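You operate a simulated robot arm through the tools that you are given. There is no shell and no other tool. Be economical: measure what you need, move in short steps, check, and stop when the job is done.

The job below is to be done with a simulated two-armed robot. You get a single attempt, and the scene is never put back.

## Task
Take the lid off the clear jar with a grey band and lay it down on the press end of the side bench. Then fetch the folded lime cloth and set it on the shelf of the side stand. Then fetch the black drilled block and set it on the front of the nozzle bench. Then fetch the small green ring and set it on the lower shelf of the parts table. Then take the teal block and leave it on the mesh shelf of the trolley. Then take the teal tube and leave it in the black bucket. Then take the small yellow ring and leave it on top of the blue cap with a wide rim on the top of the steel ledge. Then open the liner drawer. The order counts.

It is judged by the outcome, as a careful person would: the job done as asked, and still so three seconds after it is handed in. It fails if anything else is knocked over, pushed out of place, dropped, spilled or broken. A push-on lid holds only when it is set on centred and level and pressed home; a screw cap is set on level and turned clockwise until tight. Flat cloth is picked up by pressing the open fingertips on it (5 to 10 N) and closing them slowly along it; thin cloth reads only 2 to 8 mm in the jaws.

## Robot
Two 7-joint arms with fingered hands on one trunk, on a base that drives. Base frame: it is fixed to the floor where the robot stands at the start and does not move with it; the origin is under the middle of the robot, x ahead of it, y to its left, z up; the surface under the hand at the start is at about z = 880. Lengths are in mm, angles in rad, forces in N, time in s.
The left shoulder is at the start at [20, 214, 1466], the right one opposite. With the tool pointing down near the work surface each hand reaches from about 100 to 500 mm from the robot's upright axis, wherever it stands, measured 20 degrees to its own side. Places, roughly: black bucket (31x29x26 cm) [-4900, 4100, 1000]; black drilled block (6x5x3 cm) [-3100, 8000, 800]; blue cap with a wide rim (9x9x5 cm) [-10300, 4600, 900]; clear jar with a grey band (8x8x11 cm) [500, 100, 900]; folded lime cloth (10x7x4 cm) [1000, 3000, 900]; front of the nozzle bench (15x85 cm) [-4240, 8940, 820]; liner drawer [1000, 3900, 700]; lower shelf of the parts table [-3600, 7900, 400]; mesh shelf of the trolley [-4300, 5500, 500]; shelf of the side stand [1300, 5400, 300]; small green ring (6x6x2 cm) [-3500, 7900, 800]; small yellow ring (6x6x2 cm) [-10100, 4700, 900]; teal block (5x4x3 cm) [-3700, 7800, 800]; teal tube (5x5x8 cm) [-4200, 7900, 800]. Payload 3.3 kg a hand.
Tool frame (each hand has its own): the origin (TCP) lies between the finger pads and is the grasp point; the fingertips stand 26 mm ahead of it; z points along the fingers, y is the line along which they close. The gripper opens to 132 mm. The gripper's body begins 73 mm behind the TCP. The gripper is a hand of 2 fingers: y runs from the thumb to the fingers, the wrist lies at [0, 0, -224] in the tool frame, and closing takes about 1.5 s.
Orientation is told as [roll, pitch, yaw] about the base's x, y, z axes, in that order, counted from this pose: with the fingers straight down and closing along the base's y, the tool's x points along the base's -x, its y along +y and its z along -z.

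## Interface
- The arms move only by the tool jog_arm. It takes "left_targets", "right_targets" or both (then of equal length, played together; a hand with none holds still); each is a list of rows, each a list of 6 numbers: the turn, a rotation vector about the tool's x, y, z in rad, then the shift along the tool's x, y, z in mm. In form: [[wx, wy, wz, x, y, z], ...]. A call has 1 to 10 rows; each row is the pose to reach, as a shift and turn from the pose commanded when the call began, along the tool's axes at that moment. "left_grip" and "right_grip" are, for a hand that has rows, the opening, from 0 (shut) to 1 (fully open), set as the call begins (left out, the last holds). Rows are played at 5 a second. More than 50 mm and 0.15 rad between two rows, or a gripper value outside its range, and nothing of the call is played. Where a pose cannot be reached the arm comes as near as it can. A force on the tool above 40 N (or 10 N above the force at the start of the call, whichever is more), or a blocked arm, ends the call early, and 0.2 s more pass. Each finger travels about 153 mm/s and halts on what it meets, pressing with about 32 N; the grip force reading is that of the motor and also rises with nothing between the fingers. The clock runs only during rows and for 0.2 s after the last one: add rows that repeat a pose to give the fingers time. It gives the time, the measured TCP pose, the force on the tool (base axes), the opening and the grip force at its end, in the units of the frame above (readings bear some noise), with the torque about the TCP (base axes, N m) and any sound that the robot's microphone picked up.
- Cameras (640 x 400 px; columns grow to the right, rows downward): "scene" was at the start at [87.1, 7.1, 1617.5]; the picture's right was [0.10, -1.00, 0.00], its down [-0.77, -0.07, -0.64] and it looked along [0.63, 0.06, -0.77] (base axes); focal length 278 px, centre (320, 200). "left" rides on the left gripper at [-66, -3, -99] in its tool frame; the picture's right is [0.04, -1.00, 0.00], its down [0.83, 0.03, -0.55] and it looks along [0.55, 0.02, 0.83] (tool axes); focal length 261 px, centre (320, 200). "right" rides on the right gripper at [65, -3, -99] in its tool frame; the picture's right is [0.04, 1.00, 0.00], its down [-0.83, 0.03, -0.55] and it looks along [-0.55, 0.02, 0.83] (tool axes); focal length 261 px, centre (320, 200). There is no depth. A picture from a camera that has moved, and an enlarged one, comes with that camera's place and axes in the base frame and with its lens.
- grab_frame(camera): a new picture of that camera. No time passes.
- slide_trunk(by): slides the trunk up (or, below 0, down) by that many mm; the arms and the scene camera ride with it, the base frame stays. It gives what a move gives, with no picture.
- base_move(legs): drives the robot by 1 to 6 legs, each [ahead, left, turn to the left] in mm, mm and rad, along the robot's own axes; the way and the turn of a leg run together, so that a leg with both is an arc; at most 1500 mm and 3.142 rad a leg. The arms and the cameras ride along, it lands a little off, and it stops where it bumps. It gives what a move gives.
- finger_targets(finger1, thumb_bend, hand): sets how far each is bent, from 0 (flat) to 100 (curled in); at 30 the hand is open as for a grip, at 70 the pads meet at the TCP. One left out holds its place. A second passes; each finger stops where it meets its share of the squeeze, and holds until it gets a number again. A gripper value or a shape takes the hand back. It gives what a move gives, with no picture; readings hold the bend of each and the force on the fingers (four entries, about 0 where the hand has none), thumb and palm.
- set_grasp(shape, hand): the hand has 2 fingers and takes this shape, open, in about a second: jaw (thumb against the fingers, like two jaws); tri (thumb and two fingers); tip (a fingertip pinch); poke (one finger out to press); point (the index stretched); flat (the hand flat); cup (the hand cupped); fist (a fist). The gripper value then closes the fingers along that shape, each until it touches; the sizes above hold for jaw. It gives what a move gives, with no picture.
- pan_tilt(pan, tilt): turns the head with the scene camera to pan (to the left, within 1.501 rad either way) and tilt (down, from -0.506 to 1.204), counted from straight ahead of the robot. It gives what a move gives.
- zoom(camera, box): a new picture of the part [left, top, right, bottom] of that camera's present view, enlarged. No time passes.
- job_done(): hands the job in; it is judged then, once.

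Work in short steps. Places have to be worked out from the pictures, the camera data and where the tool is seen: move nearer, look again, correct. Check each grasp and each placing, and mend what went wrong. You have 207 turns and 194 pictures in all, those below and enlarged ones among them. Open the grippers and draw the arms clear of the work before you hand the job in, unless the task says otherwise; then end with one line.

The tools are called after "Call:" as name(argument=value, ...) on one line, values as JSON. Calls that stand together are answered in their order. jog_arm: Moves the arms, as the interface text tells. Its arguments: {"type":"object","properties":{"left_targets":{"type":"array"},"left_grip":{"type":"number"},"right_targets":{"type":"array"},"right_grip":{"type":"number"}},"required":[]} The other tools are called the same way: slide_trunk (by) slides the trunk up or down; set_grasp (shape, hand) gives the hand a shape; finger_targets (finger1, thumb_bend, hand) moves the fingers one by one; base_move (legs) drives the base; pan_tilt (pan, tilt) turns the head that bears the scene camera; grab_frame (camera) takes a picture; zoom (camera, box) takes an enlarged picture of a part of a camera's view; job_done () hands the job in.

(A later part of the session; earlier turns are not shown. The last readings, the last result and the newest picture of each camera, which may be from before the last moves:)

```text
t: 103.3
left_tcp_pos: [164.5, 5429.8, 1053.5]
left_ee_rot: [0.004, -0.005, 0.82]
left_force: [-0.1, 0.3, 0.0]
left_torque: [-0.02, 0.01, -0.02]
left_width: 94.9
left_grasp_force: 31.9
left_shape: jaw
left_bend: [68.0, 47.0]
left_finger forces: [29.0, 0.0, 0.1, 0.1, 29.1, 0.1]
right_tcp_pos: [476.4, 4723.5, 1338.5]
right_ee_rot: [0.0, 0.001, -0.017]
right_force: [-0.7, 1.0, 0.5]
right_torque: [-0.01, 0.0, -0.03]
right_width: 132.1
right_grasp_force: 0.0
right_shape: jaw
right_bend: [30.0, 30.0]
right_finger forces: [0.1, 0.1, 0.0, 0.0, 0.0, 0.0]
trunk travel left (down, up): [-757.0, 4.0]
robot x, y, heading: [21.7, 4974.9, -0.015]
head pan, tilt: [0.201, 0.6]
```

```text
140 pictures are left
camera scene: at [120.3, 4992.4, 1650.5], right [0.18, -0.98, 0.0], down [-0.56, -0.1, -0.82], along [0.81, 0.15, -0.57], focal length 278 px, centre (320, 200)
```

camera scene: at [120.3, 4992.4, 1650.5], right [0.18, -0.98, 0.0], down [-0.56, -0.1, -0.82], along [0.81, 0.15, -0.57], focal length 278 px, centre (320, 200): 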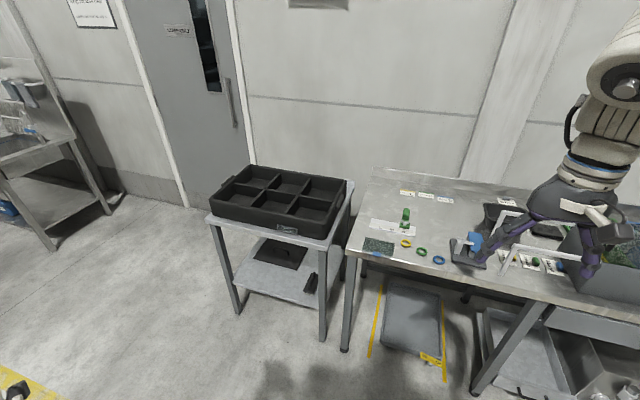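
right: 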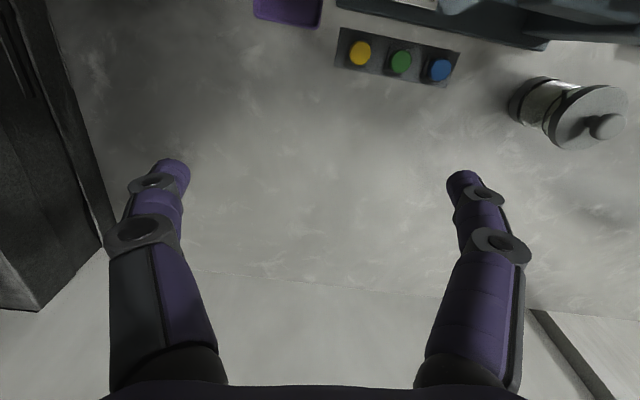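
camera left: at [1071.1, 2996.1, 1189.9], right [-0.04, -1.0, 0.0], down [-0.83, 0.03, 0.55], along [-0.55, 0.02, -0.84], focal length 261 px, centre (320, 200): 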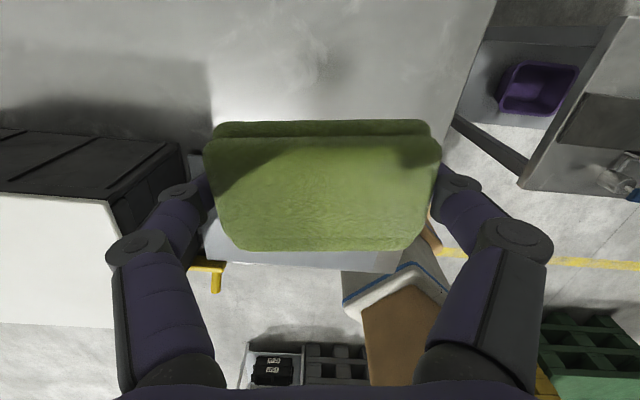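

The side stand carries the black tray and has an open lower shelf with free space at its front-left. I'll approach it from its left side (facing -y), where both arms stay clear of the bench.

Call:
base_move(legs=[[0, 1400, 0], [0, 0, -1.555], [0, 1040, 0]])

Call:
pan_tilt(pan=0.2, tilt=0.7)

Call:
grab_frame(camera="scene")

```text
t: 119.0
left_tcp_pos: [1528.1, 6221.9, 1052.3]
left_ee_rot: [0.004, -0.006, -0.746]
left_force: [-1.0, 0.1, -1.0]
left_torque: [0.03, 0.02, 0.0]
left_width: 95.1
left_grasp_force: 31.9
left_shape: jaw
left_bend: [68.0, 47.0]
left_finger forces: [29.1, 0.0, 0.1, 0.0, 29.0, 0.1]
right_tcp_pos: [822.8, 5910.9, 1339.2]
right_ee_rot: [0.002, 0.001, -1.586]
right_force: [0.0, 0.7, -0.2]
right_torque: [-0.01, -0.01, -0.01]
right_width: 131.8
right_grasp_force: 0.1
right_shape: jaw
right_bend: [30.0, 30.0]
right_finger forces: [0.0, 0.1, 0.1, 0.0, 0.1, 0.0]
trunk travel left (down, up): [-757.0, 4.0]
robot x, y, heading: [1076.6, 6366.2, -1.587]
head pan, tilt: [0.201, 0.6]
```

```text
t: 119.7
left_tcp_pos: [1528.5, 6223.8, 1052.1]
left_ee_rot: [0.005, -0.005, -0.749]
left_force: [-0.2, -0.3, 0.1]
left_torque: [0.0, 0.01, 0.03]
left_width: 95.0
left_grasp_force: 32.5
left_shape: jaw
left_bend: [68.0, 47.0]
left_finger forces: [29.0, 0.0, 0.1, 0.0, 29.0, 0.0]
right_tcp_pos: [822.0, 5911.4, 1338.8]
right_ee_rot: [0.0, 0.001, -1.586]
right_force: [-0.2, -1.3, 0.1]
right_torque: [0.0, 0.01, -0.02]
right_width: 132.0
right_grasp_force: 0.1
right_shape: jaw
right_bend: [30.0, 30.0]
right_finger forces: [0.0, 0.0, 0.1, 0.1, 0.0, 0.1]
trunk travel left (down, up): [-757.0, 4.0]
robot x, y, heading: [1077.1, 6366.5, -1.59]
head pan, tilt: [0.201, 0.7]
```

```text
139 pictures are left
camera scene: at [1090.5, 6270.2, 1641.9], right [-0.98, -0.18, 0.0], down [-0.12, 0.63, -0.77], along [0.14, -0.75, -0.64], focal length 278 px, centre (320, 200)
```

scene: 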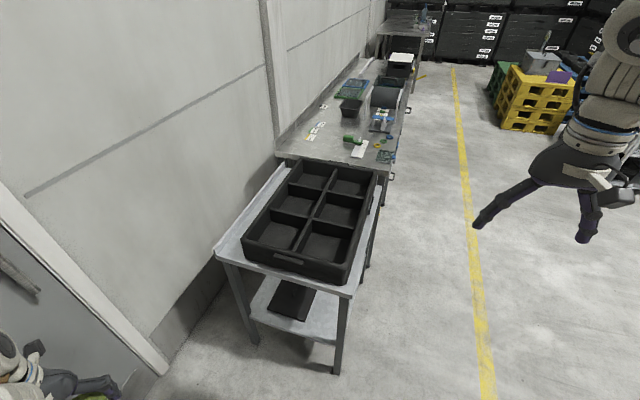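

The free strip on the shelf is at its front (x≈1080–1250), so a front approach with the stance I used for the cloth suits better. I'm moving there at a standoff.

Call:
base_move(legs=[[0, -720, 0], [1000, 0, 0], [0, 0, 0.755]])

Call:
slide_trunk(by=-600)

Call:
pan_tilt(pan=1.1, tilt=0.4)

Call:
grab_frame(camera="scene")

Call:
grab_frame(camera="left")

```text
t: 130.4
left_tcp_pos: [746.9, 5594.6, 1053.9]
left_ee_rot: [0.004, -0.005, 0.017]
left_force: [-0.1, -0.3, -0.4]
left_torque: [0.01, 0.02, -0.01]
left_width: 94.8
left_grasp_force: 31.8
left_shape: jaw
left_bend: [68.0, 47.0]
left_finger forces: [29.0, 0.0, 0.0, 0.1, 29.0, 0.0]
right_tcp_pos: [454.3, 4879.4, 1338.8]
right_ee_rot: [-0.001, 0.0, -0.821]
right_force: [0.0, -0.6, 0.4]
right_torque: [0.0, 0.0, -0.02]
right_width: 131.8
right_grasp_force: 0.1
right_shape: jaw
right_bend: [30.0, 30.0]
right_finger forces: [0.1, 0.1, 0.0, 0.0, 0.0, 0.1]
trunk travel left (down, up): [-757.0, 4.0]
robot x, y, heading: [324.0, 5382.6, -0.827]
head pan, tilt: [0.201, 0.7]
```

```text
refused: -600 is not a number from -400 to 400
```

```text
t: 131.7
left_tcp_pos: [747.5, 5594.7, 1053.0]
left_ee_rot: [0.002, -0.005, 0.016]
left_force: [0.2, 0.5, -0.7]
left_torque: [-0.01, 0.0, -0.01]
left_width: 94.6
left_grasp_force: 32.5
left_shape: jaw
left_bend: [68.0, 47.0]
left_finger forces: [28.9, 0.1, 0.0, 0.0, 29.1, 0.0]
right_tcp_pos: [455.1, 4879.5, 1339.9]
right_ee_rot: [-0.001, 0.0, -0.821]
right_force: [0.4, 0.2, 0.4]
right_torque: [0.0, 0.02, 0.0]
right_width: 131.9
right_grasp_force: 0.0
right_shape: jaw
right_bend: [30.0, 30.0]
right_finger forces: [0.0, 0.0, 0.0, 0.1, 0.0, 0.0]
trunk travel left (down, up): [-757.0, 4.0]
robot x, y, heading: [325.5, 5383.6, -0.817]
head pan, tilt: [1.1, 0.4]
```

```text
138 pictures are left
camera scene: at [418.6, 5399.0, 1668.7], right [0.28, -0.96, 0.0], down [-0.37, -0.11, -0.92], along [0.89, 0.25, -0.39], focal length 278 px, centre (320, 200)
```

scene: 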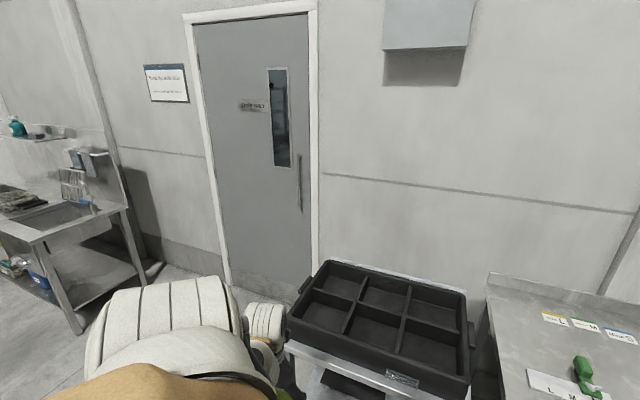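

```text
137 pictures are left
camera left: at [812.7, 5592.1, 1152.5], right [-0.02, -1.0, 0.0], down [-0.84, 0.02, 0.55], along [-0.55, 0.02, -0.84], focal length 261 px, centre (320, 200)
```

left: 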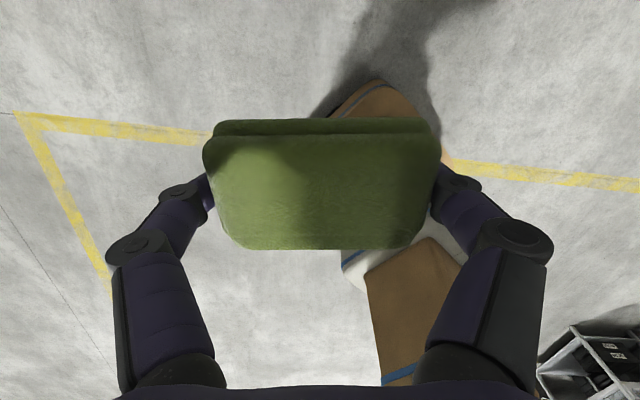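

Lowering the trunk in two slides at the standoff, then looking at the shelf.

Call:
slide_trunk(by=-400)

Call:
slide_trunk(by=-230)

Call:
grab_frame(camera="scene")

```text
t: 135.5
left_tcp_pos: [746.7, 5594.8, 653.0]
left_ee_rot: [0.003, -0.005, 0.017]
left_force: [0.3, 0.1, -1.4]
left_torque: [0.0, 0.01, -0.01]
left_width: 94.5
left_grasp_force: 31.8
left_shape: jaw
left_bend: [68.0, 47.0]
left_finger forces: [29.0, 0.0, 0.0, 0.1, 29.0, 0.0]
right_tcp_pos: [455.1, 4879.5, 938.3]
right_ee_rot: [0.001, 0.0, -0.82]
right_force: [0.5, 1.0, 0.2]
right_torque: [0.01, -0.01, 0.0]
right_width: 131.9
right_grasp_force: 0.0
right_shape: jaw
right_bend: [30.0, 30.0]
right_finger forces: [0.0, 0.0, 0.1, 0.0, 0.0, 0.1]
trunk travel left (down, up): [-357.0, 404.0]
robot x, y, heading: [320.6, 5381.3, -0.818]
head pan, tilt: [1.1, 0.4]
```

```text
t: 137.9
left_tcp_pos: [746.4, 5594.5, 423.3]
left_ee_rot: [0.004, -0.008, 0.018]
left_force: [0.5, -0.6, -0.7]
left_torque: [-0.01, -0.02, 0.01]
left_width: 94.7
left_grasp_force: 31.7
left_shape: jaw
left_bend: [68.0, 47.0]
left_finger forces: [29.0, 0.1, 0.1, 0.1, 29.0, 0.1]
right_tcp_pos: [453.7, 4879.3, 709.7]
right_ee_rot: [0.001, -0.002, -0.82]
right_force: [0.4, 0.0, 0.3]
right_torque: [-0.02, 0.0, 0.0]
right_width: 132.1
right_grasp_force: 0.0
right_shape: jaw
right_bend: [30.0, 30.0]
right_finger forces: [0.0, 0.1, 0.0, 0.0, 0.0, 0.1]
trunk travel left (down, up): [-127.0, 634.0]
robot x, y, heading: [320.4, 5381.2, -0.816]
head pan, tilt: [1.1, 0.4]
```

```text
136 pictures are left
camera scene: at [475.2, 5338.4, 1032.5], right [0.28, -0.96, 0.0], down [-0.37, -0.11, -0.92], along [0.89, 0.25, -0.39], focal length 278 px, centre (320, 200)
```

scene: 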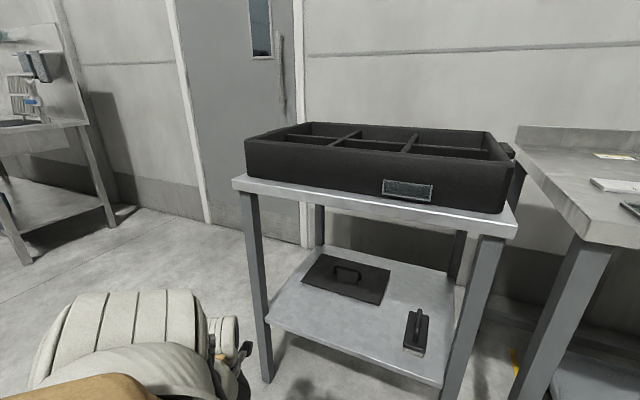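

I get a clear view: the shelf is free around [1185, 5470], between its front edge (~1085) and the plate (~1290). I'm driving closer, then lowering the shoulder further so the arm goes in under the table top.

Call:
base_move(legs=[[255, 87, 0]])

Call:
jog_arm(left_targets=[[0, 0, 0, 0, 0, -40], [0, 0, 0, 0, 0, -75], [0, 0, 0, 0, 0, -75]])

Call:
slide_trunk(by=-100)

Call:
grab_frame(camera="scene")

Call:
grab_frame(camera="left")

```text
t: 139.8
left_tcp_pos: [986.0, 5466.4, 422.9]
left_ee_rot: [0.003, -0.005, 0.018]
left_force: [-0.1, 0.1, -0.9]
left_torque: [-0.02, 0.03, 0.03]
left_width: 95.0
left_grasp_force: 32.0
left_shape: jaw
left_bend: [68.0, 47.0]
left_finger forces: [29.0, 0.0, 0.0, 0.0, 29.0, 0.0]
right_tcp_pos: [695.2, 4750.6, 708.8]
right_ee_rot: [0.0, -0.001, -0.818]
right_force: [-0.3, -0.1, 0.4]
right_torque: [-0.04, 0.01, -0.01]
right_width: 131.7
right_grasp_force: 0.2
right_shape: jaw
right_bend: [30.0, 30.0]
right_finger forces: [0.0, 0.0, 0.1, 0.1, 0.0, 0.0]
trunk travel left (down, up): [-127.0, 634.0]
robot x, y, heading: [560.9, 5254.0, -0.815]
head pan, tilt: [1.1, 0.4]
```

```text
t: 140.6
left_tcp_pos: [986.1, 5465.8, 422.5]
left_ee_rot: [0.003, -0.006, 0.02]
left_force: [0.0, -0.5, 0.0]
left_torque: [0.01, 0.02, -0.02]
left_width: 95.0
left_grasp_force: 31.8
left_shape: jaw
left_bend: [68.0, 47.0]
left_finger forces: [29.1, 0.1, 0.1, 0.0, 29.0, 0.1]
left hand out of reach, approached as far as the arm can: row 1, 2, 3
right_tcp_pos: [695.5, 4750.8, 708.9]
right_ee_rot: [0.001, 0.001, -0.819]
right_force: [-0.1, -0.1, 0.4]
right_torque: [-0.02, -0.04, 0.03]
right_width: 132.2
right_grasp_force: 0.0
right_shape: jaw
right_bend: [30.0, 30.0]
right_finger forces: [0.1, 0.0, 0.0, 0.0, 0.1, 0.0]
trunk travel left (down, up): [-127.0, 634.0]
robot x, y, heading: [562.4, 5253.5, -0.816]
head pan, tilt: [1.1, 0.4]
```

```text
t: 142.0
left_tcp_pos: [972.2, 5506.2, 406.4]
left_ee_rot: [0.096, -0.012, 0.002]
left_force: [-0.4, 0.1, -1.1]
left_torque: [0.0, 0.01, 0.0]
left_width: 94.9
left_grasp_force: 31.9
left_shape: jaw
left_bend: [68.0, 47.0]
left_finger forces: [29.1, 0.0, 0.1, 0.1, 29.1, 0.1]
right_tcp_pos: [685.9, 4750.4, 708.3]
right_ee_rot: [0.014, -0.093, -0.816]
right_force: [0.1, -0.6, -0.1]
right_torque: [-0.02, -0.05, -0.02]
right_width: 131.7
right_grasp_force: 0.0
right_shape: jaw
right_bend: [30.0, 30.0]
right_finger forces: [0.0, 0.0, 0.0, 0.0, 0.0, 0.1]
trunk travel left (down, up): [-87.0, 674.0]
robot x, y, heading: [562.5, 5250.4, -0.813]
head pan, tilt: [1.1, 0.4]
stopped: the arm was blocked; the commanded pose is now the measured one
```

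```text
135 pictures are left
camera scene: at [715.0, 5191.5, 999.3], right [0.28, -0.96, -0.01], down [-0.36, -0.1, -0.93], along [0.89, 0.26, -0.38], focal length 278 px, centre (320, 200)
```

scene: 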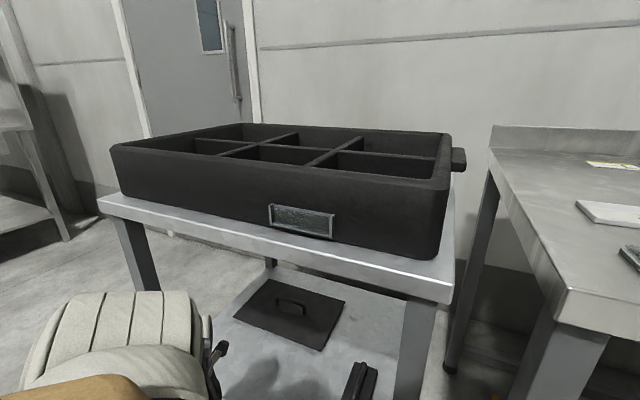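

```text
134 pictures are left
camera left: at [1035.6, 5494.5, 506.6], right [-0.04, -0.99, -0.1], down [-0.84, -0.02, 0.54], along [-0.54, 0.1, -0.83], focal length 261 px, centre (320, 200)
```

left: 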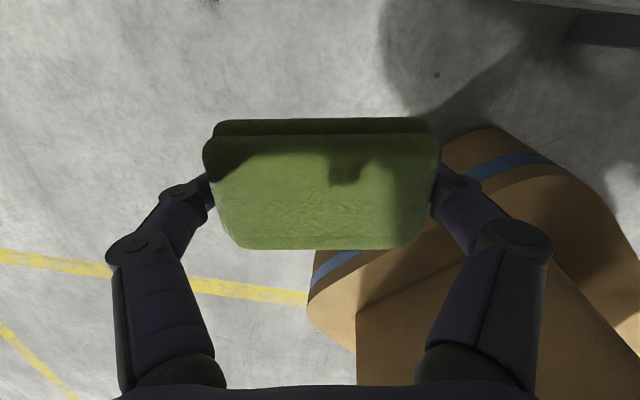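

The trunk and arms jam at that depth, so I'm raising back 40 mm, levelling the hand and extending it into the shelf opening.

Call:
slide_trunk(by=40)

Call:
jog_arm(left_targets=[[0.05, 0.0, 0, -20, 0, 0], [0.096, 0.01, 0, -60, -10, 0], [0.096, 0.01, 0, -90, -20, 0], [0.096, 0.01, 0, -90, -20, 0]])

Call:
grab_frame(camera="left")

```text
t: 142.8
left_tcp_pos: [976.6, 5513.7, 434.2]
left_ee_rot: [0.099, -0.007, 0.002]
left_force: [0.0, 0.4, -1.1]
left_torque: [0.0, -0.03, -0.01]
left_width: 95.0
left_grasp_force: 32.2
left_shape: jaw
left_bend: [68.0, 47.0]
left_finger forces: [29.2, 0.1, 0.0, 0.0, 29.4, 0.1]
right_tcp_pos: [690.8, 4755.2, 739.4]
right_ee_rot: [0.001, -0.082, -0.817]
right_force: [-0.1, 0.0, 0.0]
right_torque: [-0.02, 0.0, 0.0]
right_width: 132.1
right_grasp_force: 0.1
right_shape: jaw
right_bend: [30.0, 30.0]
right_finger forces: [0.0, 0.1, 0.0, 0.0, 0.0, 0.1]
trunk travel left (down, up): [-127.0, 634.0]
robot x, y, heading: [560.5, 5251.7, -0.818]
head pan, tilt: [1.1, 0.4]
```

```text
t: 143.8
left_tcp_pos: [1047.6, 5479.8, 409.1]
left_ee_rot: [0.003, 0.001, 0.002]
left_force: [0.9, -0.2, -0.2]
left_torque: [0.04, 0.01, 0.01]
left_width: 95.1
left_grasp_force: 31.7
left_shape: jaw
left_bend: [68.0, 47.0]
left_finger forces: [29.3, 0.0, 0.0, 0.0, 29.2, 0.1]
left hand out of reach, approached as far as the arm can: row 1, 2, 3, 4
right_tcp_pos: [691.0, 4755.6, 740.4]
right_ee_rot: [-0.001, -0.084, -0.818]
right_force: [0.4, 0.6, -0.4]
right_torque: [0.0, -0.01, -0.01]
right_width: 131.7
right_grasp_force: 0.1
right_shape: jaw
right_bend: [30.0, 30.0]
right_finger forces: [0.0, 0.0, 0.0, 0.0, 0.1, 0.1]
trunk travel left (down, up): [-127.0, 634.0]
robot x, y, heading: [561.2, 5252.5, -0.815]
head pan, tilt: [1.1, 0.4]
```

```text
133 pictures are left
camera left: at [1114.1, 5477.0, 507.8], right [-0.04, -1.0, 0.0], down [-0.83, 0.03, 0.55], along [-0.55, 0.02, -0.83], focal length 261 px, centre (320, 200)
```

left: 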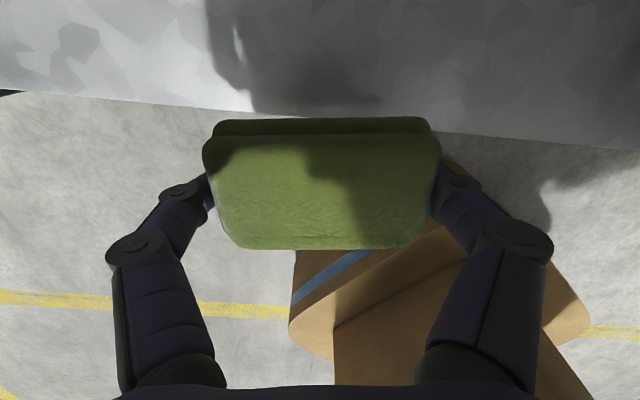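

The shelf's front edge is at x≈1052 here. I'm extending to x≈1165 over the shelf.

Call:
jog_arm(left_targets=[[0, 0, 0, -40, 0, 0], [0, 0, 0, -80, 0, 0], [0, 0, 0, -120, 0, 0], [0, 0, 0, -120, 0, 0]])

Call:
grab_frame(camera="left")

Call:
grab_frame(camera="scene")

```text
t: 144.8
left_tcp_pos: [1169.0, 5480.9, 407.4]
left_ee_rot: [0.002, 0.001, 0.001]
left_force: [0.1, 0.1, -1.0]
left_torque: [0.02, -0.02, 0.02]
left_width: 95.1
left_grasp_force: 32.6
left_shape: jaw
left_bend: [68.0, 47.0]
left_finger forces: [29.3, 0.0, 0.1, 0.0, 29.2, 0.0]
right_tcp_pos: [691.5, 4754.5, 741.2]
right_ee_rot: [0.001, -0.085, -0.816]
right_force: [0.3, -0.9, -0.5]
right_torque: [0.01, 0.01, -0.01]
right_width: 132.0
right_grasp_force: 0.0
right_shape: jaw
right_bend: [30.0, 30.0]
right_finger forces: [0.1, 0.0, 0.0, 0.0, 0.1, 0.0]
trunk travel left (down, up): [-127.0, 634.0]
robot x, y, heading: [561.6, 5248.5, -0.815]
head pan, tilt: [1.1, 0.4]
```

```text
132 pictures are left
camera left: at [1235.3, 5477.4, 506.8], right [-0.04, -1.0, 0.0], down [-0.83, 0.03, 0.55], along [-0.55, 0.02, -0.83], focal length 261 px, centre (320, 200)
```

left: 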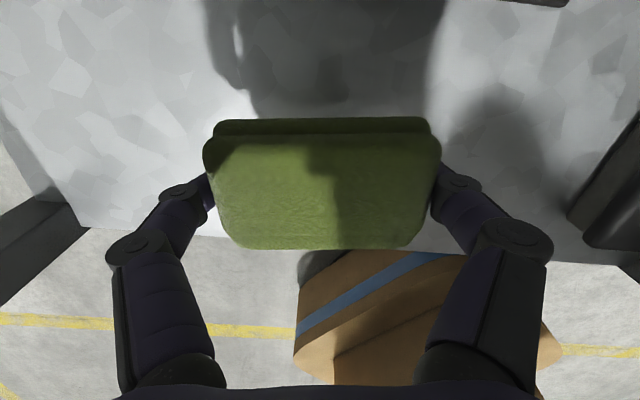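

```text
131 pictures are left
camera scene: at [715.2, 5209.3, 1032.0], right [0.28, -0.96, 0.0], down [-0.37, -0.11, -0.92], along [0.88, 0.26, -0.39], focal length 278 px, centre (320, 200)
```

scene: 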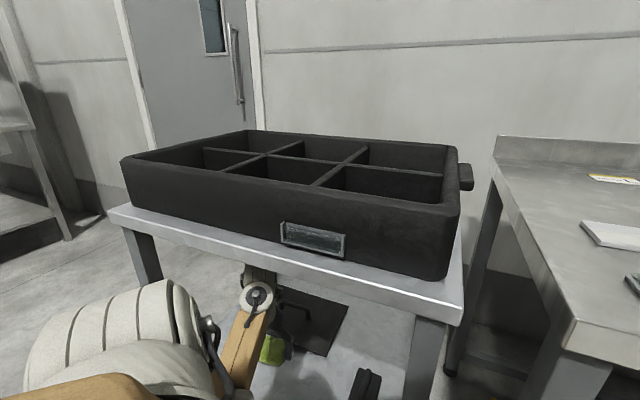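

The arm fits under the top, and the cloth is over a free area. I'm lowering to the shelf.

Call:
jog_arm(left_targets=[[0, 0, 0, 0, 0, 25], [0, 0, 0, 0, 0, 50], [0, 0, 0, 0, 0, 62], [0, 0, 0, 0, 0, 70], [0, 0, 0, 0, 0, 70]])

Call:
grab_frame(camera="left")

```text
t: 145.8
left_tcp_pos: [1170.3, 5482.2, 345.2]
left_ee_rot: [0.003, -0.013, 0.004]
left_force: [-4.7, -0.4, 27.6]
left_torque: [-0.22, 0.22, 0.03]
left_width: 92.0
left_grasp_force: 32.0
left_shape: jaw
left_bend: [71.0, 48.0]
left_finger forces: [43.7, 0.0, 0.1, 0.0, 44.7, 0.0]
right_tcp_pos: [688.3, 4755.1, 740.9]
right_ee_rot: [0.0, -0.087, -0.816]
right_force: [0.2, -0.6, 0.4]
right_torque: [-0.02, -0.01, 0.03]
right_width: 131.8
right_grasp_force: 0.0
right_shape: jaw
right_bend: [30.0, 30.0]
right_finger forces: [0.0, 0.1, 0.0, 0.0, 0.0, 0.1]
trunk travel left (down, up): [-127.0, 634.0]
robot x, y, heading: [561.0, 5253.9, -0.817]
head pan, tilt: [1.1, 0.4]
stopped in row 5 (left hand): the force on the tool passed its limit at 49 N (the readings are from after the stop); the commanded pose is now the measured one
```

```text
130 pictures are left
camera left: at [1236.1, 5478.8, 445.7], right [-0.04, -1.0, 0.0], down [-0.84, 0.03, 0.54], along [-0.54, 0.02, -0.84], focal length 261 px, centre (320, 200)
```

left: 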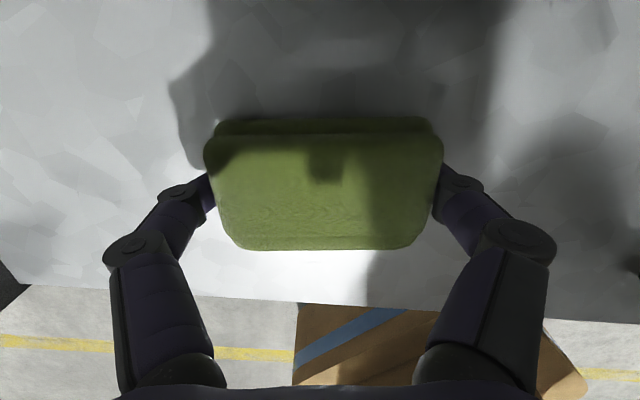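

The cloth sits on the shelf. I'm easing off, opening, rising and withdrawing.

Call:
jog_arm(left_targets=[[0, 0, 0, 0, 0, -3], [0, 0, 0, 0, 0, -3], [0, 0, 0, 0, 0, -3], [0, 0, 0, 0, 0, -3], [0, 0, 0, 0, 0, -25], [0, 0, 0, 0, 0, -60], [0, 0, 0, 0, 0, -70], [0, 0, 0, 0, 0, -70]], left_grip=1)

Call:
grab_frame(camera="left")

```text
t: 147.7
left_tcp_pos: [1170.6, 5481.3, 412.1]
left_ee_rot: [0.003, -0.004, 0.004]
left_force: [-0.7, 0.8, 0.1]
left_torque: [-0.02, -0.02, -0.01]
left_width: 131.9
left_grasp_force: 0.0
left_shape: jaw
left_bend: [30.0, 30.0]
left_finger forces: [0.0, 0.0, 0.1, 0.0, 0.1, 0.0]
right_tcp_pos: [691.7, 4755.9, 740.9]
right_ee_rot: [0.001, -0.085, -0.818]
right_force: [0.1, -0.8, 0.7]
right_torque: [0.01, 0.02, 0.04]
right_width: 131.9
right_grasp_force: 0.1
right_shape: jaw
right_bend: [30.0, 30.0]
right_finger forces: [0.1, 0.0, 0.1, 0.0, 0.0, 0.0]
trunk travel left (down, up): [-127.0, 634.0]
robot x, y, heading: [559.6, 5251.2, -0.818]
head pan, tilt: [1.1, 0.4]
```

```text
129 pictures are left
camera left: at [1236.5, 5478.0, 510.9], right [-0.04, -1.0, 0.0], down [-0.83, 0.03, 0.55], along [-0.55, 0.02, -0.83], focal length 261 px, centre (320, 200)
```

left: 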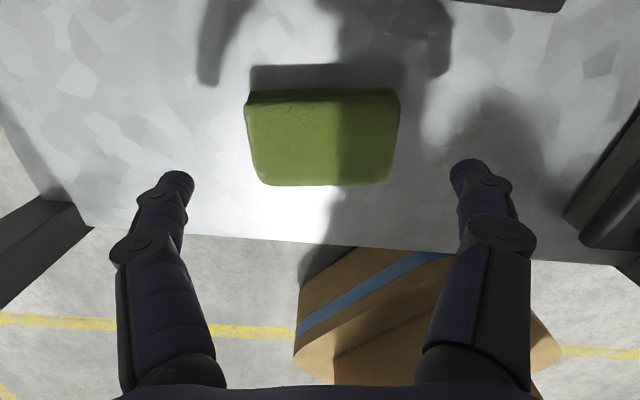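

The cloth lies flat on the shelf. I'm backing straight out, raising the trunk, and turning to look toward the parts table.

Call:
base_move(legs=[[-260, -277, 0]])

Call:
slide_trunk(by=400)

Call:
slide_trunk(by=234)

Call:
base_move(legs=[[0, 0, 2.9]])

Call:
pan_tilt(pan=0.0, tilt=0.3)

Call:
grab_frame(camera="scene")

```text
t: 150.0
left_tcp_pos: [791.8, 5488.8, 411.0]
left_ee_rot: [0.006, -0.003, 0.007]
left_force: [-0.1, 0.1, 0.2]
left_torque: [0.02, 0.01, 0.01]
left_width: 131.8
left_grasp_force: 0.1
left_shape: jaw
left_bend: [30.0, 30.0]
left_finger forces: [0.1, 0.0, 0.1, 0.0, 0.1, 0.0]
right_tcp_pos: [316.2, 4761.3, 739.7]
right_ee_rot: [-0.001, -0.083, -0.814]
right_force: [0.5, -0.3, -0.4]
right_torque: [-0.01, 0.0, -0.03]
right_width: 131.8
right_grasp_force: 0.0
right_shape: jaw
right_bend: [30.0, 30.0]
right_finger forces: [0.0, 0.1, 0.0, 0.0, 0.0, 0.0]
trunk travel left (down, up): [-127.0, 634.0]
robot x, y, heading: [181.3, 5257.3, -0.814]
head pan, tilt: [1.1, 0.4]
```

```text
t: 153.9
left_tcp_pos: [791.7, 5488.2, 811.3]
left_ee_rot: [0.005, -0.004, 0.005]
left_force: [-0.5, 1.0, -0.4]
left_torque: [-0.01, 0.0, -0.01]
left_width: 131.9
left_grasp_force: 0.0
left_shape: jaw
left_bend: [30.0, 30.0]
left_finger forces: [0.1, 0.0, 0.1, 0.0, 0.1, 0.0]
right_tcp_pos: [316.2, 4760.2, 1141.7]
right_ee_rot: [0.001, -0.085, -0.813]
right_force: [-0.1, -0.8, -0.3]
right_torque: [-0.01, 0.0, 0.01]
right_width: 132.0
right_grasp_force: 0.1
right_shape: jaw
right_bend: [30.0, 30.0]
right_finger forces: [0.0, 0.0, 0.0, 0.0, 0.0, 0.1]
trunk travel left (down, up): [-527.0, 234.0]
robot x, y, heading: [186.8, 5255.5, -0.818]
head pan, tilt: [1.1, 0.4]
```

```text
t: 156.3
left_tcp_pos: [793.0, 5488.9, 1044.8]
left_ee_rot: [0.002, -0.003, 0.007]
left_force: [-0.6, 0.4, 0.2]
left_torque: [0.01, 0.02, 0.04]
left_width: 131.7
left_grasp_force: 0.0
left_shape: jaw
left_bend: [30.0, 30.0]
left_finger forces: [0.1, 0.0, 0.0, 0.0, 0.0, 0.0]
right_tcp_pos: [315.8, 4760.0, 1374.8]
right_ee_rot: [0.0, -0.084, -0.813]
right_force: [-0.6, 0.3, -0.6]
right_torque: [-0.02, 0.0, 0.01]
right_width: 132.1
right_grasp_force: 0.1
right_shape: jaw
right_bend: [30.0, 30.0]
right_finger forces: [0.0, 0.0, 0.0, 0.0, 0.0, 0.0]
trunk travel left (down, up): [-761.0, 0.0]
robot x, y, heading: [181.5, 5259.8, -0.814]
head pan, tilt: [1.1, 0.4]
```

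```text
t: 163.4
left_tcp_pos: [-466.6, 5218.9, 1045.7]
left_ee_rot: [0.003, -0.003, 2.841]
left_force: [-0.4, -0.2, 0.1]
left_torque: [0.0, -0.03, 0.02]
left_width: 131.9
left_grasp_force: 0.0
left_shape: jaw
left_bend: [30.0, 30.0]
left_finger forces: [0.0, 0.0, 0.1, 0.1, 0.1, 0.0]
right_tcp_pos: [208.4, 5769.2, 1374.7]
right_ee_rot: [0.001, -0.084, 2.02]
right_force: [-0.3, 0.3, -0.4]
right_torque: [0.0, 0.0, 0.0]
right_width: 131.7
right_grasp_force: 0.1
right_shape: jaw
right_bend: [30.0, 30.0]
right_finger forces: [0.1, 0.0, 0.0, 0.1, 0.0, 0.1]
trunk travel left (down, up): [-761.0, 0.0]
robot x, y, heading: [182.2, 5258.2, 2.026]
head pan, tilt: [1.1, 0.4]
```

```text
t: 164.7
left_tcp_pos: [-465.3, 5220.5, 1045.1]
left_ee_rot: [0.0, -0.004, 2.842]
left_force: [-0.4, 0.8, -0.1]
left_torque: [-0.01, 0.0, 0.02]
left_width: 131.9
left_grasp_force: 0.1
left_shape: jaw
left_bend: [30.0, 30.0]
left_finger forces: [0.0, 0.0, 0.1, 0.0, 0.0, 0.1]
right_tcp_pos: [208.2, 5769.3, 1375.3]
right_ee_rot: [0.0, -0.085, 2.021]
right_force: [-1.2, 0.6, -0.6]
right_torque: [0.02, -0.01, -0.01]
right_width: 131.7
right_grasp_force: 0.0
right_shape: jaw
right_bend: [30.0, 30.0]
right_finger forces: [0.0, 0.1, 0.0, 0.0, 0.1, 0.1]
trunk travel left (down, up): [-761.0, 0.0]
robot x, y, heading: [182.2, 5256.0, 2.022]
head pan, tilt: [0.0, 0.3]
```

```text
128 pictures are left
camera scene: at [139.2, 5349.3, 1681.8], right [0.9, 0.44, 0.0], down [0.13, -0.27, -0.96], along [-0.42, 0.86, -0.3], focal length 278 px, centre (320, 200)
```

scene: 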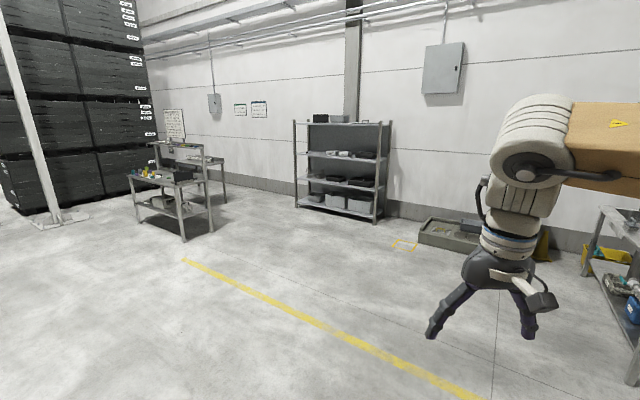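

The floor is clear to the parts table at far left, so I'm driving toward about (-2600, 6500).

Call:
base_move(legs=[[0, 0, 0.7], [1500, 0, 0], [1400, 0, 0], [0, 0, -0.7]])

Call:
pan_tilt(pan=0.2, tilt=0.4)

Call:
grab_frame(camera="scene")

```text
t: 182.3
left_tcp_pos: [-3071.5, 6463.5, 1045.4]
left_ee_rot: [0.004, -0.002, 2.827]
left_force: [0.1, -0.3, 0.3]
left_torque: [-0.03, 0.0, -0.01]
left_width: 131.7
left_grasp_force: 0.0
left_shape: jaw
left_bend: [30.0, 30.0]
left_finger forces: [0.0, 0.1, 0.0, 0.0, 0.0, 0.0]
right_tcp_pos: [-2389.8, 7004.6, 1374.2]
right_ee_rot: [-0.001, -0.084, 2.007]
right_force: [0.4, 0.2, -0.1]
right_torque: [-0.02, -0.01, -0.04]
right_width: 131.7
right_grasp_force: 0.0
right_shape: jaw
right_bend: [30.0, 30.0]
right_finger forces: [0.0, 0.0, 0.1, 0.1, 0.0, 0.0]
trunk travel left (down, up): [-761.0, 0.0]
robot x, y, heading: [-2420.6, 6494.9, 2.01]
head pan, tilt: [0.0, 0.3]
```

```text
t: 183.1
left_tcp_pos: [-3071.9, 6464.8, 1045.8]
left_ee_rot: [0.003, -0.004, 2.829]
left_force: [-0.2, 0.8, 0.7]
left_torque: [-0.02, 0.0, -0.02]
left_width: 132.0
left_grasp_force: 0.0
left_shape: jaw
left_bend: [30.0, 30.0]
left_finger forces: [0.0, 0.0, 0.0, 0.0, 0.0, 0.1]
right_tcp_pos: [-2388.5, 7004.1, 1375.6]
right_ee_rot: [0.0, -0.085, 2.007]
right_force: [0.6, -0.2, 0.8]
right_torque: [-0.03, -0.02, 0.01]
right_width: 131.9
right_grasp_force: 0.0
right_shape: jaw
right_bend: [30.0, 30.0]
right_finger forces: [0.0, 0.0, 0.1, 0.1, 0.1, 0.1]
trunk travel left (down, up): [-761.0, 0.0]
robot x, y, heading: [-2421.2, 6490.1, 2.006]
head pan, tilt: [0.201, 0.4]
```

```text
127 pictures are left
camera scene: at [-2479.9, 6575.1, 1672.5], right [0.8, 0.59, 0.0], down [0.23, -0.31, -0.92], along [-0.55, 0.74, -0.39], focal length 278 px, centre (320, 200)
```

scene: 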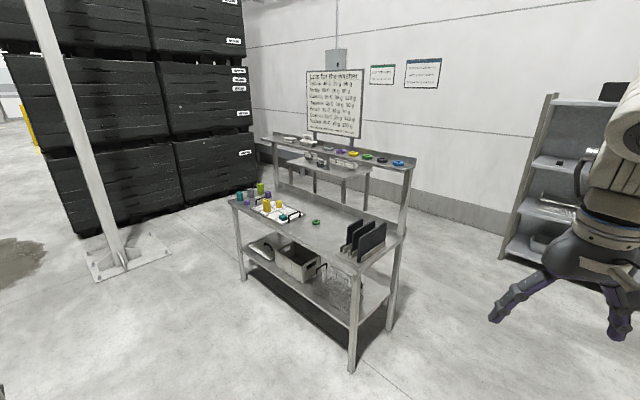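

I'm zooming in on the parts table to identify the objects.

Call:
zoom(camera="scene", box=[220, 120, 420, 245])

Call:
zoom(camera="scene", box=[225, 170, 345, 245])

Call:
zoom(camera="scene", box=[220, 220, 420, 345])

```text
3.20 times, centred on (320, 182) of scene
camera zoom: at [-2479.9, 6575.1, 1672.5], right [0.8, 0.59, 0.0], down [0.23, -0.31, -0.92], along [-0.55, 0.74, -0.39], focal length 890 px, centre (320, 256)
```

zoom: 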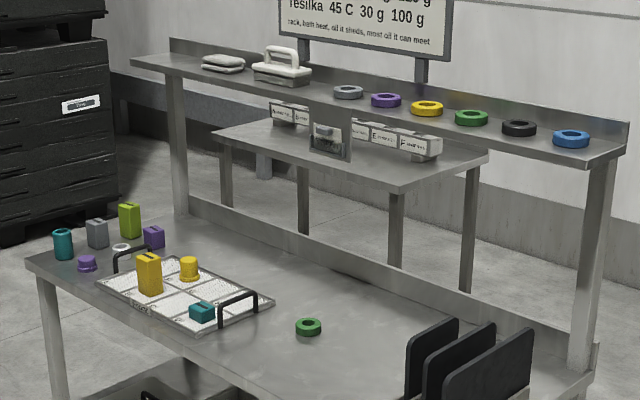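

```text
5.33 times, centred on (285, 208) of scene
camera zoom: at [-2479.9, 6575.1, 1672.5], right [0.8, 0.59, 0.0], down [0.23, -0.31, -0.92], along [-0.55, 0.74, -0.39], focal length 1483 px, centre (507, 160)
```

zoom: 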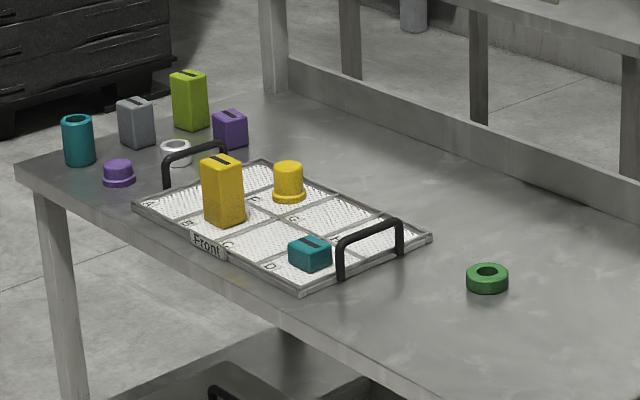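

```text
3.20 times, centred on (320, 282) of scene
camera zoom: at [-2479.9, 6575.1, 1672.5], right [0.8, 0.59, 0.0], down [0.23, -0.31, -0.92], along [-0.55, 0.74, -0.39], focal length 890 px, centre (320, -64)
```

zoom: 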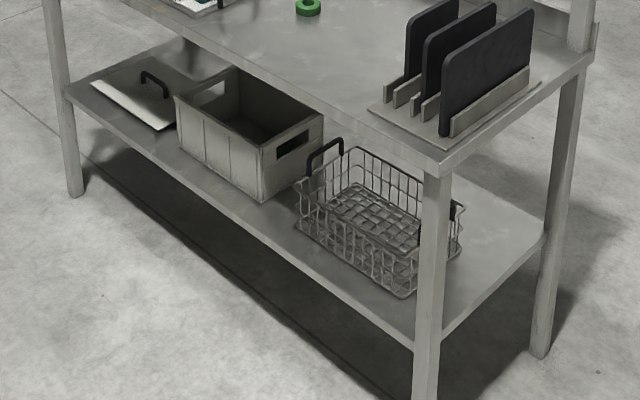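

The block must be hidden behind the rack at the table's right end. I'm going around to that end, facing -x.

Call:
base_move(legs=[[0, 0, 1.135], [0, -1450, 0]])

Call:
pan_tilt(pan=0.1, tilt=0.75)

Call:
grab_frame(camera="scene")

```text
t: 193.0
left_tcp_pos: [-2668.5, 7310.7, 1044.2]
left_ee_rot: [0.002, -0.004, -2.323]
left_force: [0.1, -0.5, 0.5]
left_torque: [0.01, -0.01, -0.01]
left_width: 131.9
left_grasp_force: 0.1
left_shape: jaw
left_bend: [30.0, 30.0]
left_finger forces: [0.1, 0.1, 0.1, 0.0, 0.0, 0.0]
right_tcp_pos: [-2865.2, 8157.6, 1374.8]
right_ee_rot: [0.0, -0.084, 3.138]
right_force: [0.4, -0.5, 0.6]
right_torque: [0.03, -0.01, -0.01]
right_width: 131.9
right_grasp_force: 0.1
right_shape: jaw
right_bend: [30.0, 30.0]
right_finger forces: [0.0, 0.1, 0.0, 0.1, 0.1, 0.1]
trunk travel left (down, up): [-761.0, 0.0]
robot x, y, heading: [-2418.2, 7912.8, 3.144]
head pan, tilt: [0.201, 0.4]
```

```text
t: 193.8
left_tcp_pos: [-2668.9, 7310.5, 1045.5]
left_ee_rot: [0.001, -0.003, -2.325]
left_force: [0.5, 0.1, 0.0]
left_torque: [0.02, 0.0, -0.02]
left_width: 132.0
left_grasp_force: 0.1
left_shape: jaw
left_bend: [30.0, 30.0]
left_finger forces: [0.1, 0.0, 0.0, 0.0, 0.1, 0.0]
right_tcp_pos: [-2865.3, 8157.1, 1374.5]
right_ee_rot: [0.001, -0.083, 3.137]
right_force: [0.1, 0.3, -0.6]
right_torque: [0.03, 0.0, 0.02]
right_width: 132.3
right_grasp_force: 0.0
right_shape: jaw
right_bend: [30.0, 30.0]
right_finger forces: [0.0, 0.1, 0.0, 0.0, 0.0, 0.0]
trunk travel left (down, up): [-761.0, 0.0]
robot x, y, heading: [-2417.3, 7910.4, 3.141]
head pan, tilt: [0.099, 0.75]
```

```text
123 pictures are left
camera scene: at [-2508.0, 7901.9, 1641.5], right [-0.1, 1.0, 0.0], down [0.68, 0.07, -0.73], along [-0.73, -0.07, -0.68], focal length 278 px, centre (320, 200)
```

scene: 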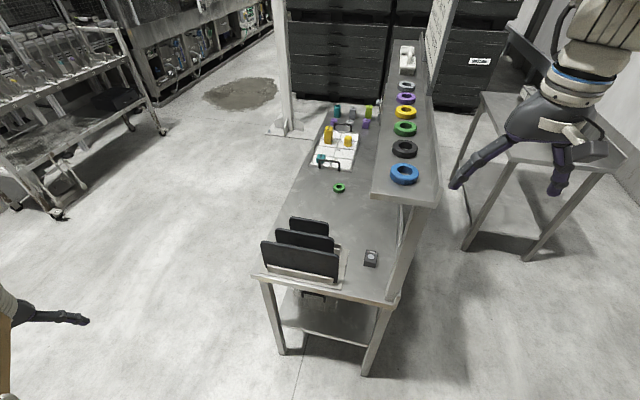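

The block is at about [-3104, 8026], tucked between the rack and the ledge post, under the ledge's end. I'm zooming in for orientation and clearances.

Call:
zoom(camera="scene", box=[250, 150, 450, 275])

Call:
zoom(camera="scene", box=[340, 235, 420, 310])

```text
3.20 times, centred on (350, 212) of scene
camera zoom: at [-2508.0, 7901.9, 1641.5], right [-0.1, 1.0, 0.0], down [0.68, 0.07, -0.73], along [-0.73, -0.07, -0.68], focal length 890 px, centre (224, 160)
```

zoom: 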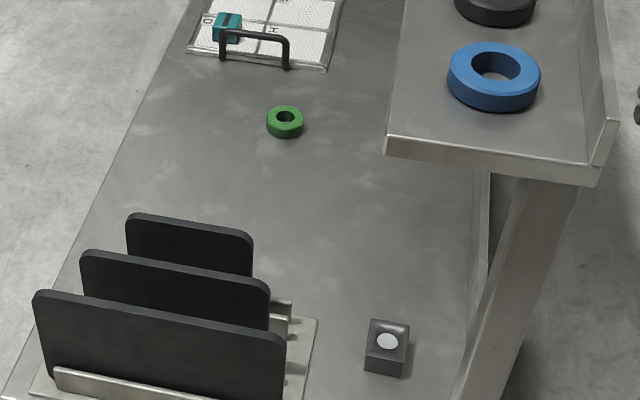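

```text
5.33 times, centred on (380, 272) of scene
camera zoom: at [-2508.0, 7901.9, 1641.5], right [-0.1, 1.0, 0.0], down [0.68, 0.07, -0.73], along [-0.73, -0.07, -0.68], focal length 1483 px, centre (0, -187)
```

zoom: 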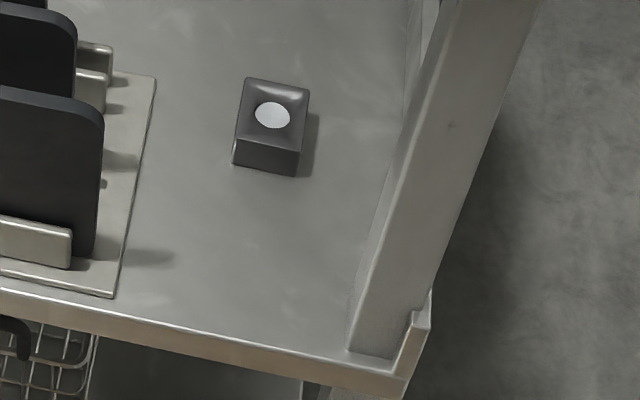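

The block sits midway in a roughly 165 mm gap, with its 5 cm side along y. I'll approach from the table's right-front corner, low and clear of the post and ledge.

Call:
base_move(legs=[[-150, 500, 0], [0, 0, -1.82]])

Call:
slide_trunk(by=-160)

Call:
pan_tilt(pan=0.9, tilt=0.6)

Call:
grab_frame(camera="scene")

```text
t: 201.2
left_tcp_pos: [-2796.6, 7781.0, 1045.0]
left_ee_rot: [0.002, -0.003, 2.163]
left_force: [0.3, 0.1, 1.0]
left_torque: [0.01, 0.01, -0.01]
left_width: 131.8
left_grasp_force: 0.1
left_shape: jaw
left_bend: [30.0, 30.0]
left_finger forces: [0.0, 0.1, 0.1, 0.0, 0.0, 0.0]
right_tcp_pos: [-1927.0, 7785.4, 1375.0]
right_ee_rot: [0.0, -0.084, 1.342]
right_force: [-0.6, 0.1, 0.1]
right_torque: [-0.02, 0.0, 0.02]
right_width: 131.7
right_grasp_force: 0.0
right_shape: jaw
right_bend: [30.0, 30.0]
right_finger forces: [0.0, 0.0, 0.1, 0.0, 0.0, 0.1]
trunk travel left (down, up): [-761.0, 0.0]
robot x, y, heading: [-2268.5, 7402.1, 1.344]
head pan, tilt: [0.099, 0.75]
```

```text
t: 203.1
left_tcp_pos: [-2796.8, 7781.7, 885.5]
left_ee_rot: [0.001, -0.003, 2.162]
left_force: [-0.1, -0.3, 0.3]
left_torque: [0.01, 0.02, -0.02]
left_width: 132.2
left_grasp_force: 0.2
left_shape: jaw
left_bend: [30.0, 30.0]
left_finger forces: [0.1, 0.1, 0.0, 0.0, 0.0, 0.1]
right_tcp_pos: [-1926.9, 7784.6, 1214.7]
right_ee_rot: [0.001, -0.083, 1.343]
right_force: [-0.5, -0.2, 0.2]
right_torque: [-0.02, 0.04, -0.02]
right_width: 131.8
right_grasp_force: 0.1
right_shape: jaw
right_bend: [30.0, 30.0]
right_finger forces: [0.0, 0.1, 0.0, 0.0, 0.0, 0.1]
trunk travel left (down, up): [-601.0, 160.0]
robot x, y, heading: [-2269.3, 7401.4, 1.339]
head pan, tilt: [0.099, 0.75]
```

```text
t: 204.2
left_tcp_pos: [-2795.9, 7781.4, 885.2]
left_ee_rot: [0.002, -0.004, 2.162]
left_force: [0.7, -0.3, -0.4]
left_torque: [-0.01, -0.05, 0.02]
left_width: 132.0
left_grasp_force: 0.0
left_shape: jaw
left_bend: [30.0, 30.0]
left_finger forces: [0.0, 0.2, 0.0, 0.0, 0.1, 0.0]
right_tcp_pos: [-1926.6, 7784.5, 1215.6]
right_ee_rot: [0.0, -0.084, 1.341]
right_force: [-1.2, 0.3, 0.8]
right_torque: [0.01, 0.02, -0.03]
right_width: 132.1
right_grasp_force: 0.1
right_shape: jaw
right_bend: [30.0, 30.0]
right_finger forces: [0.0, 0.1, 0.0, 0.0, 0.0, 0.2]
trunk travel left (down, up): [-601.0, 160.0]
robot x, y, heading: [-2270.5, 7398.9, 1.346]
head pan, tilt: [0.901, 0.6]
```

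```text
120 pictures are left
camera scene: at [-2319.9, 7481.8, 1494.2], right [0.78, 0.62, 0.0], down [0.35, -0.44, -0.82], along [-0.51, 0.65, -0.57], focal length 278 px, centre (320, 200)
```

scene: 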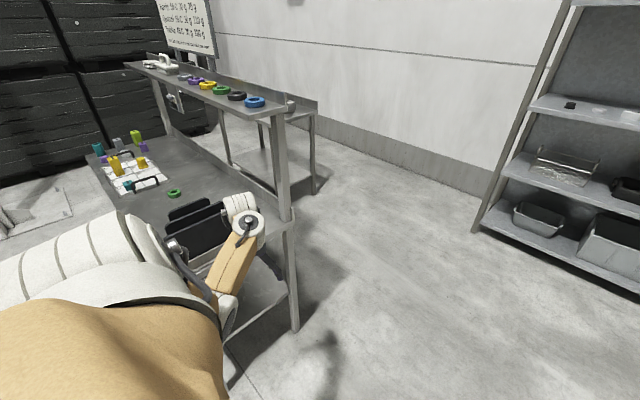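

I'm shifting the base so the hand sits just off the table end at y≈7985, then turning the hand to close along y.

Call:
base_move(legs=[[188, 98, 0]])

Call:
jog_arm(left_targets=[[0, 0, -0.14, 0, 0, 0], [0, 0, -0.28, 0, 0, 0], [0, 0, -0.42, 0, 0, 0], [0, 0, -0.56, 0, 0, 0], [0, 0, -0.7, 0, 0, 0], [0, 0, -0.84, 0, 0, 0], [0, 0, -0.98, 0, 0, 0], [0, 0, -0.98, 0, 0, 0]], left_grip=0.7)

Call:
grab_frame(camera="left")

Call:
grab_frame(camera="scene")

```text
t: 205.8
left_tcp_pos: [-2852.7, 7988.6, 884.9]
left_ee_rot: [0.003, -0.005, 2.163]
left_force: [-0.2, 0.6, 0.1]
left_torque: [-0.02, 0.0, 0.01]
left_width: 131.9
left_grasp_force: 0.0
left_shape: jaw
left_bend: [30.0, 30.0]
left_finger forces: [0.0, 0.0, 0.0, 0.1, 0.1, 0.1]
right_tcp_pos: [-1981.6, 7991.6, 1214.7]
right_ee_rot: [0.001, -0.083, 1.342]
right_force: [-0.6, 0.5, 0.2]
right_torque: [0.01, -0.01, -0.02]
right_width: 132.1
right_grasp_force: 0.0
right_shape: jaw
right_bend: [30.0, 30.0]
right_finger forces: [0.0, 0.0, 0.0, 0.1, 0.1, 0.0]
trunk travel left (down, up): [-601.0, 160.0]
robot x, y, heading: [-2322.0, 7608.6, 1.341]
head pan, tilt: [0.901, 0.6]
```

```text
t: 207.6
left_tcp_pos: [-2852.0, 7987.4, 885.5]
left_ee_rot: [-0.001, -0.005, -3.139]
left_force: [-0.1, -0.1, -0.1]
left_torque: [0.04, -0.01, 0.0]
left_width: 92.7
left_grasp_force: 0.0
left_shape: jaw
left_bend: [67.0, 56.0]
left_finger forces: [0.0, 0.1, 0.0, 0.1, 0.1, 0.0]
right_tcp_pos: [-1982.5, 7990.2, 1214.9]
right_ee_rot: [0.0, -0.085, 1.342]
right_force: [-0.3, 0.7, -0.2]
right_torque: [-0.01, 0.0, -0.04]
right_width: 132.1
right_grasp_force: 0.1
right_shape: jaw
right_bend: [30.0, 30.0]
right_finger forces: [0.0, 0.1, 0.1, 0.0, 0.0, 0.1]
trunk travel left (down, up): [-601.0, 160.0]
robot x, y, heading: [-2322.8, 7608.2, 1.344]
head pan, tilt: [0.901, 0.6]
```

```text
119 pictures are left
camera left: at [-2916.9, 7988.6, 984.8], right [0.04, 1.0, 0.0], down [0.84, -0.03, 0.55], along [0.55, -0.02, -0.84], focal length 261 px, centre (320, 200)
```

left: 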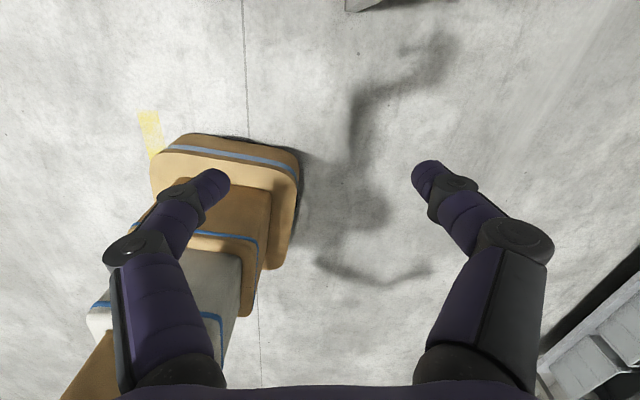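

```text
118 pictures are left
camera scene: at [-2375.0, 7687.8, 1494.2], right [0.78, 0.62, 0.0], down [0.35, -0.44, -0.82], along [-0.51, 0.65, -0.57], focal length 278 px, centre (320, 200)
```

scene: 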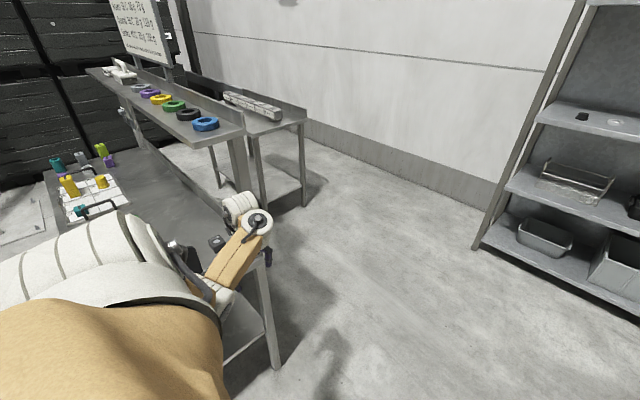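

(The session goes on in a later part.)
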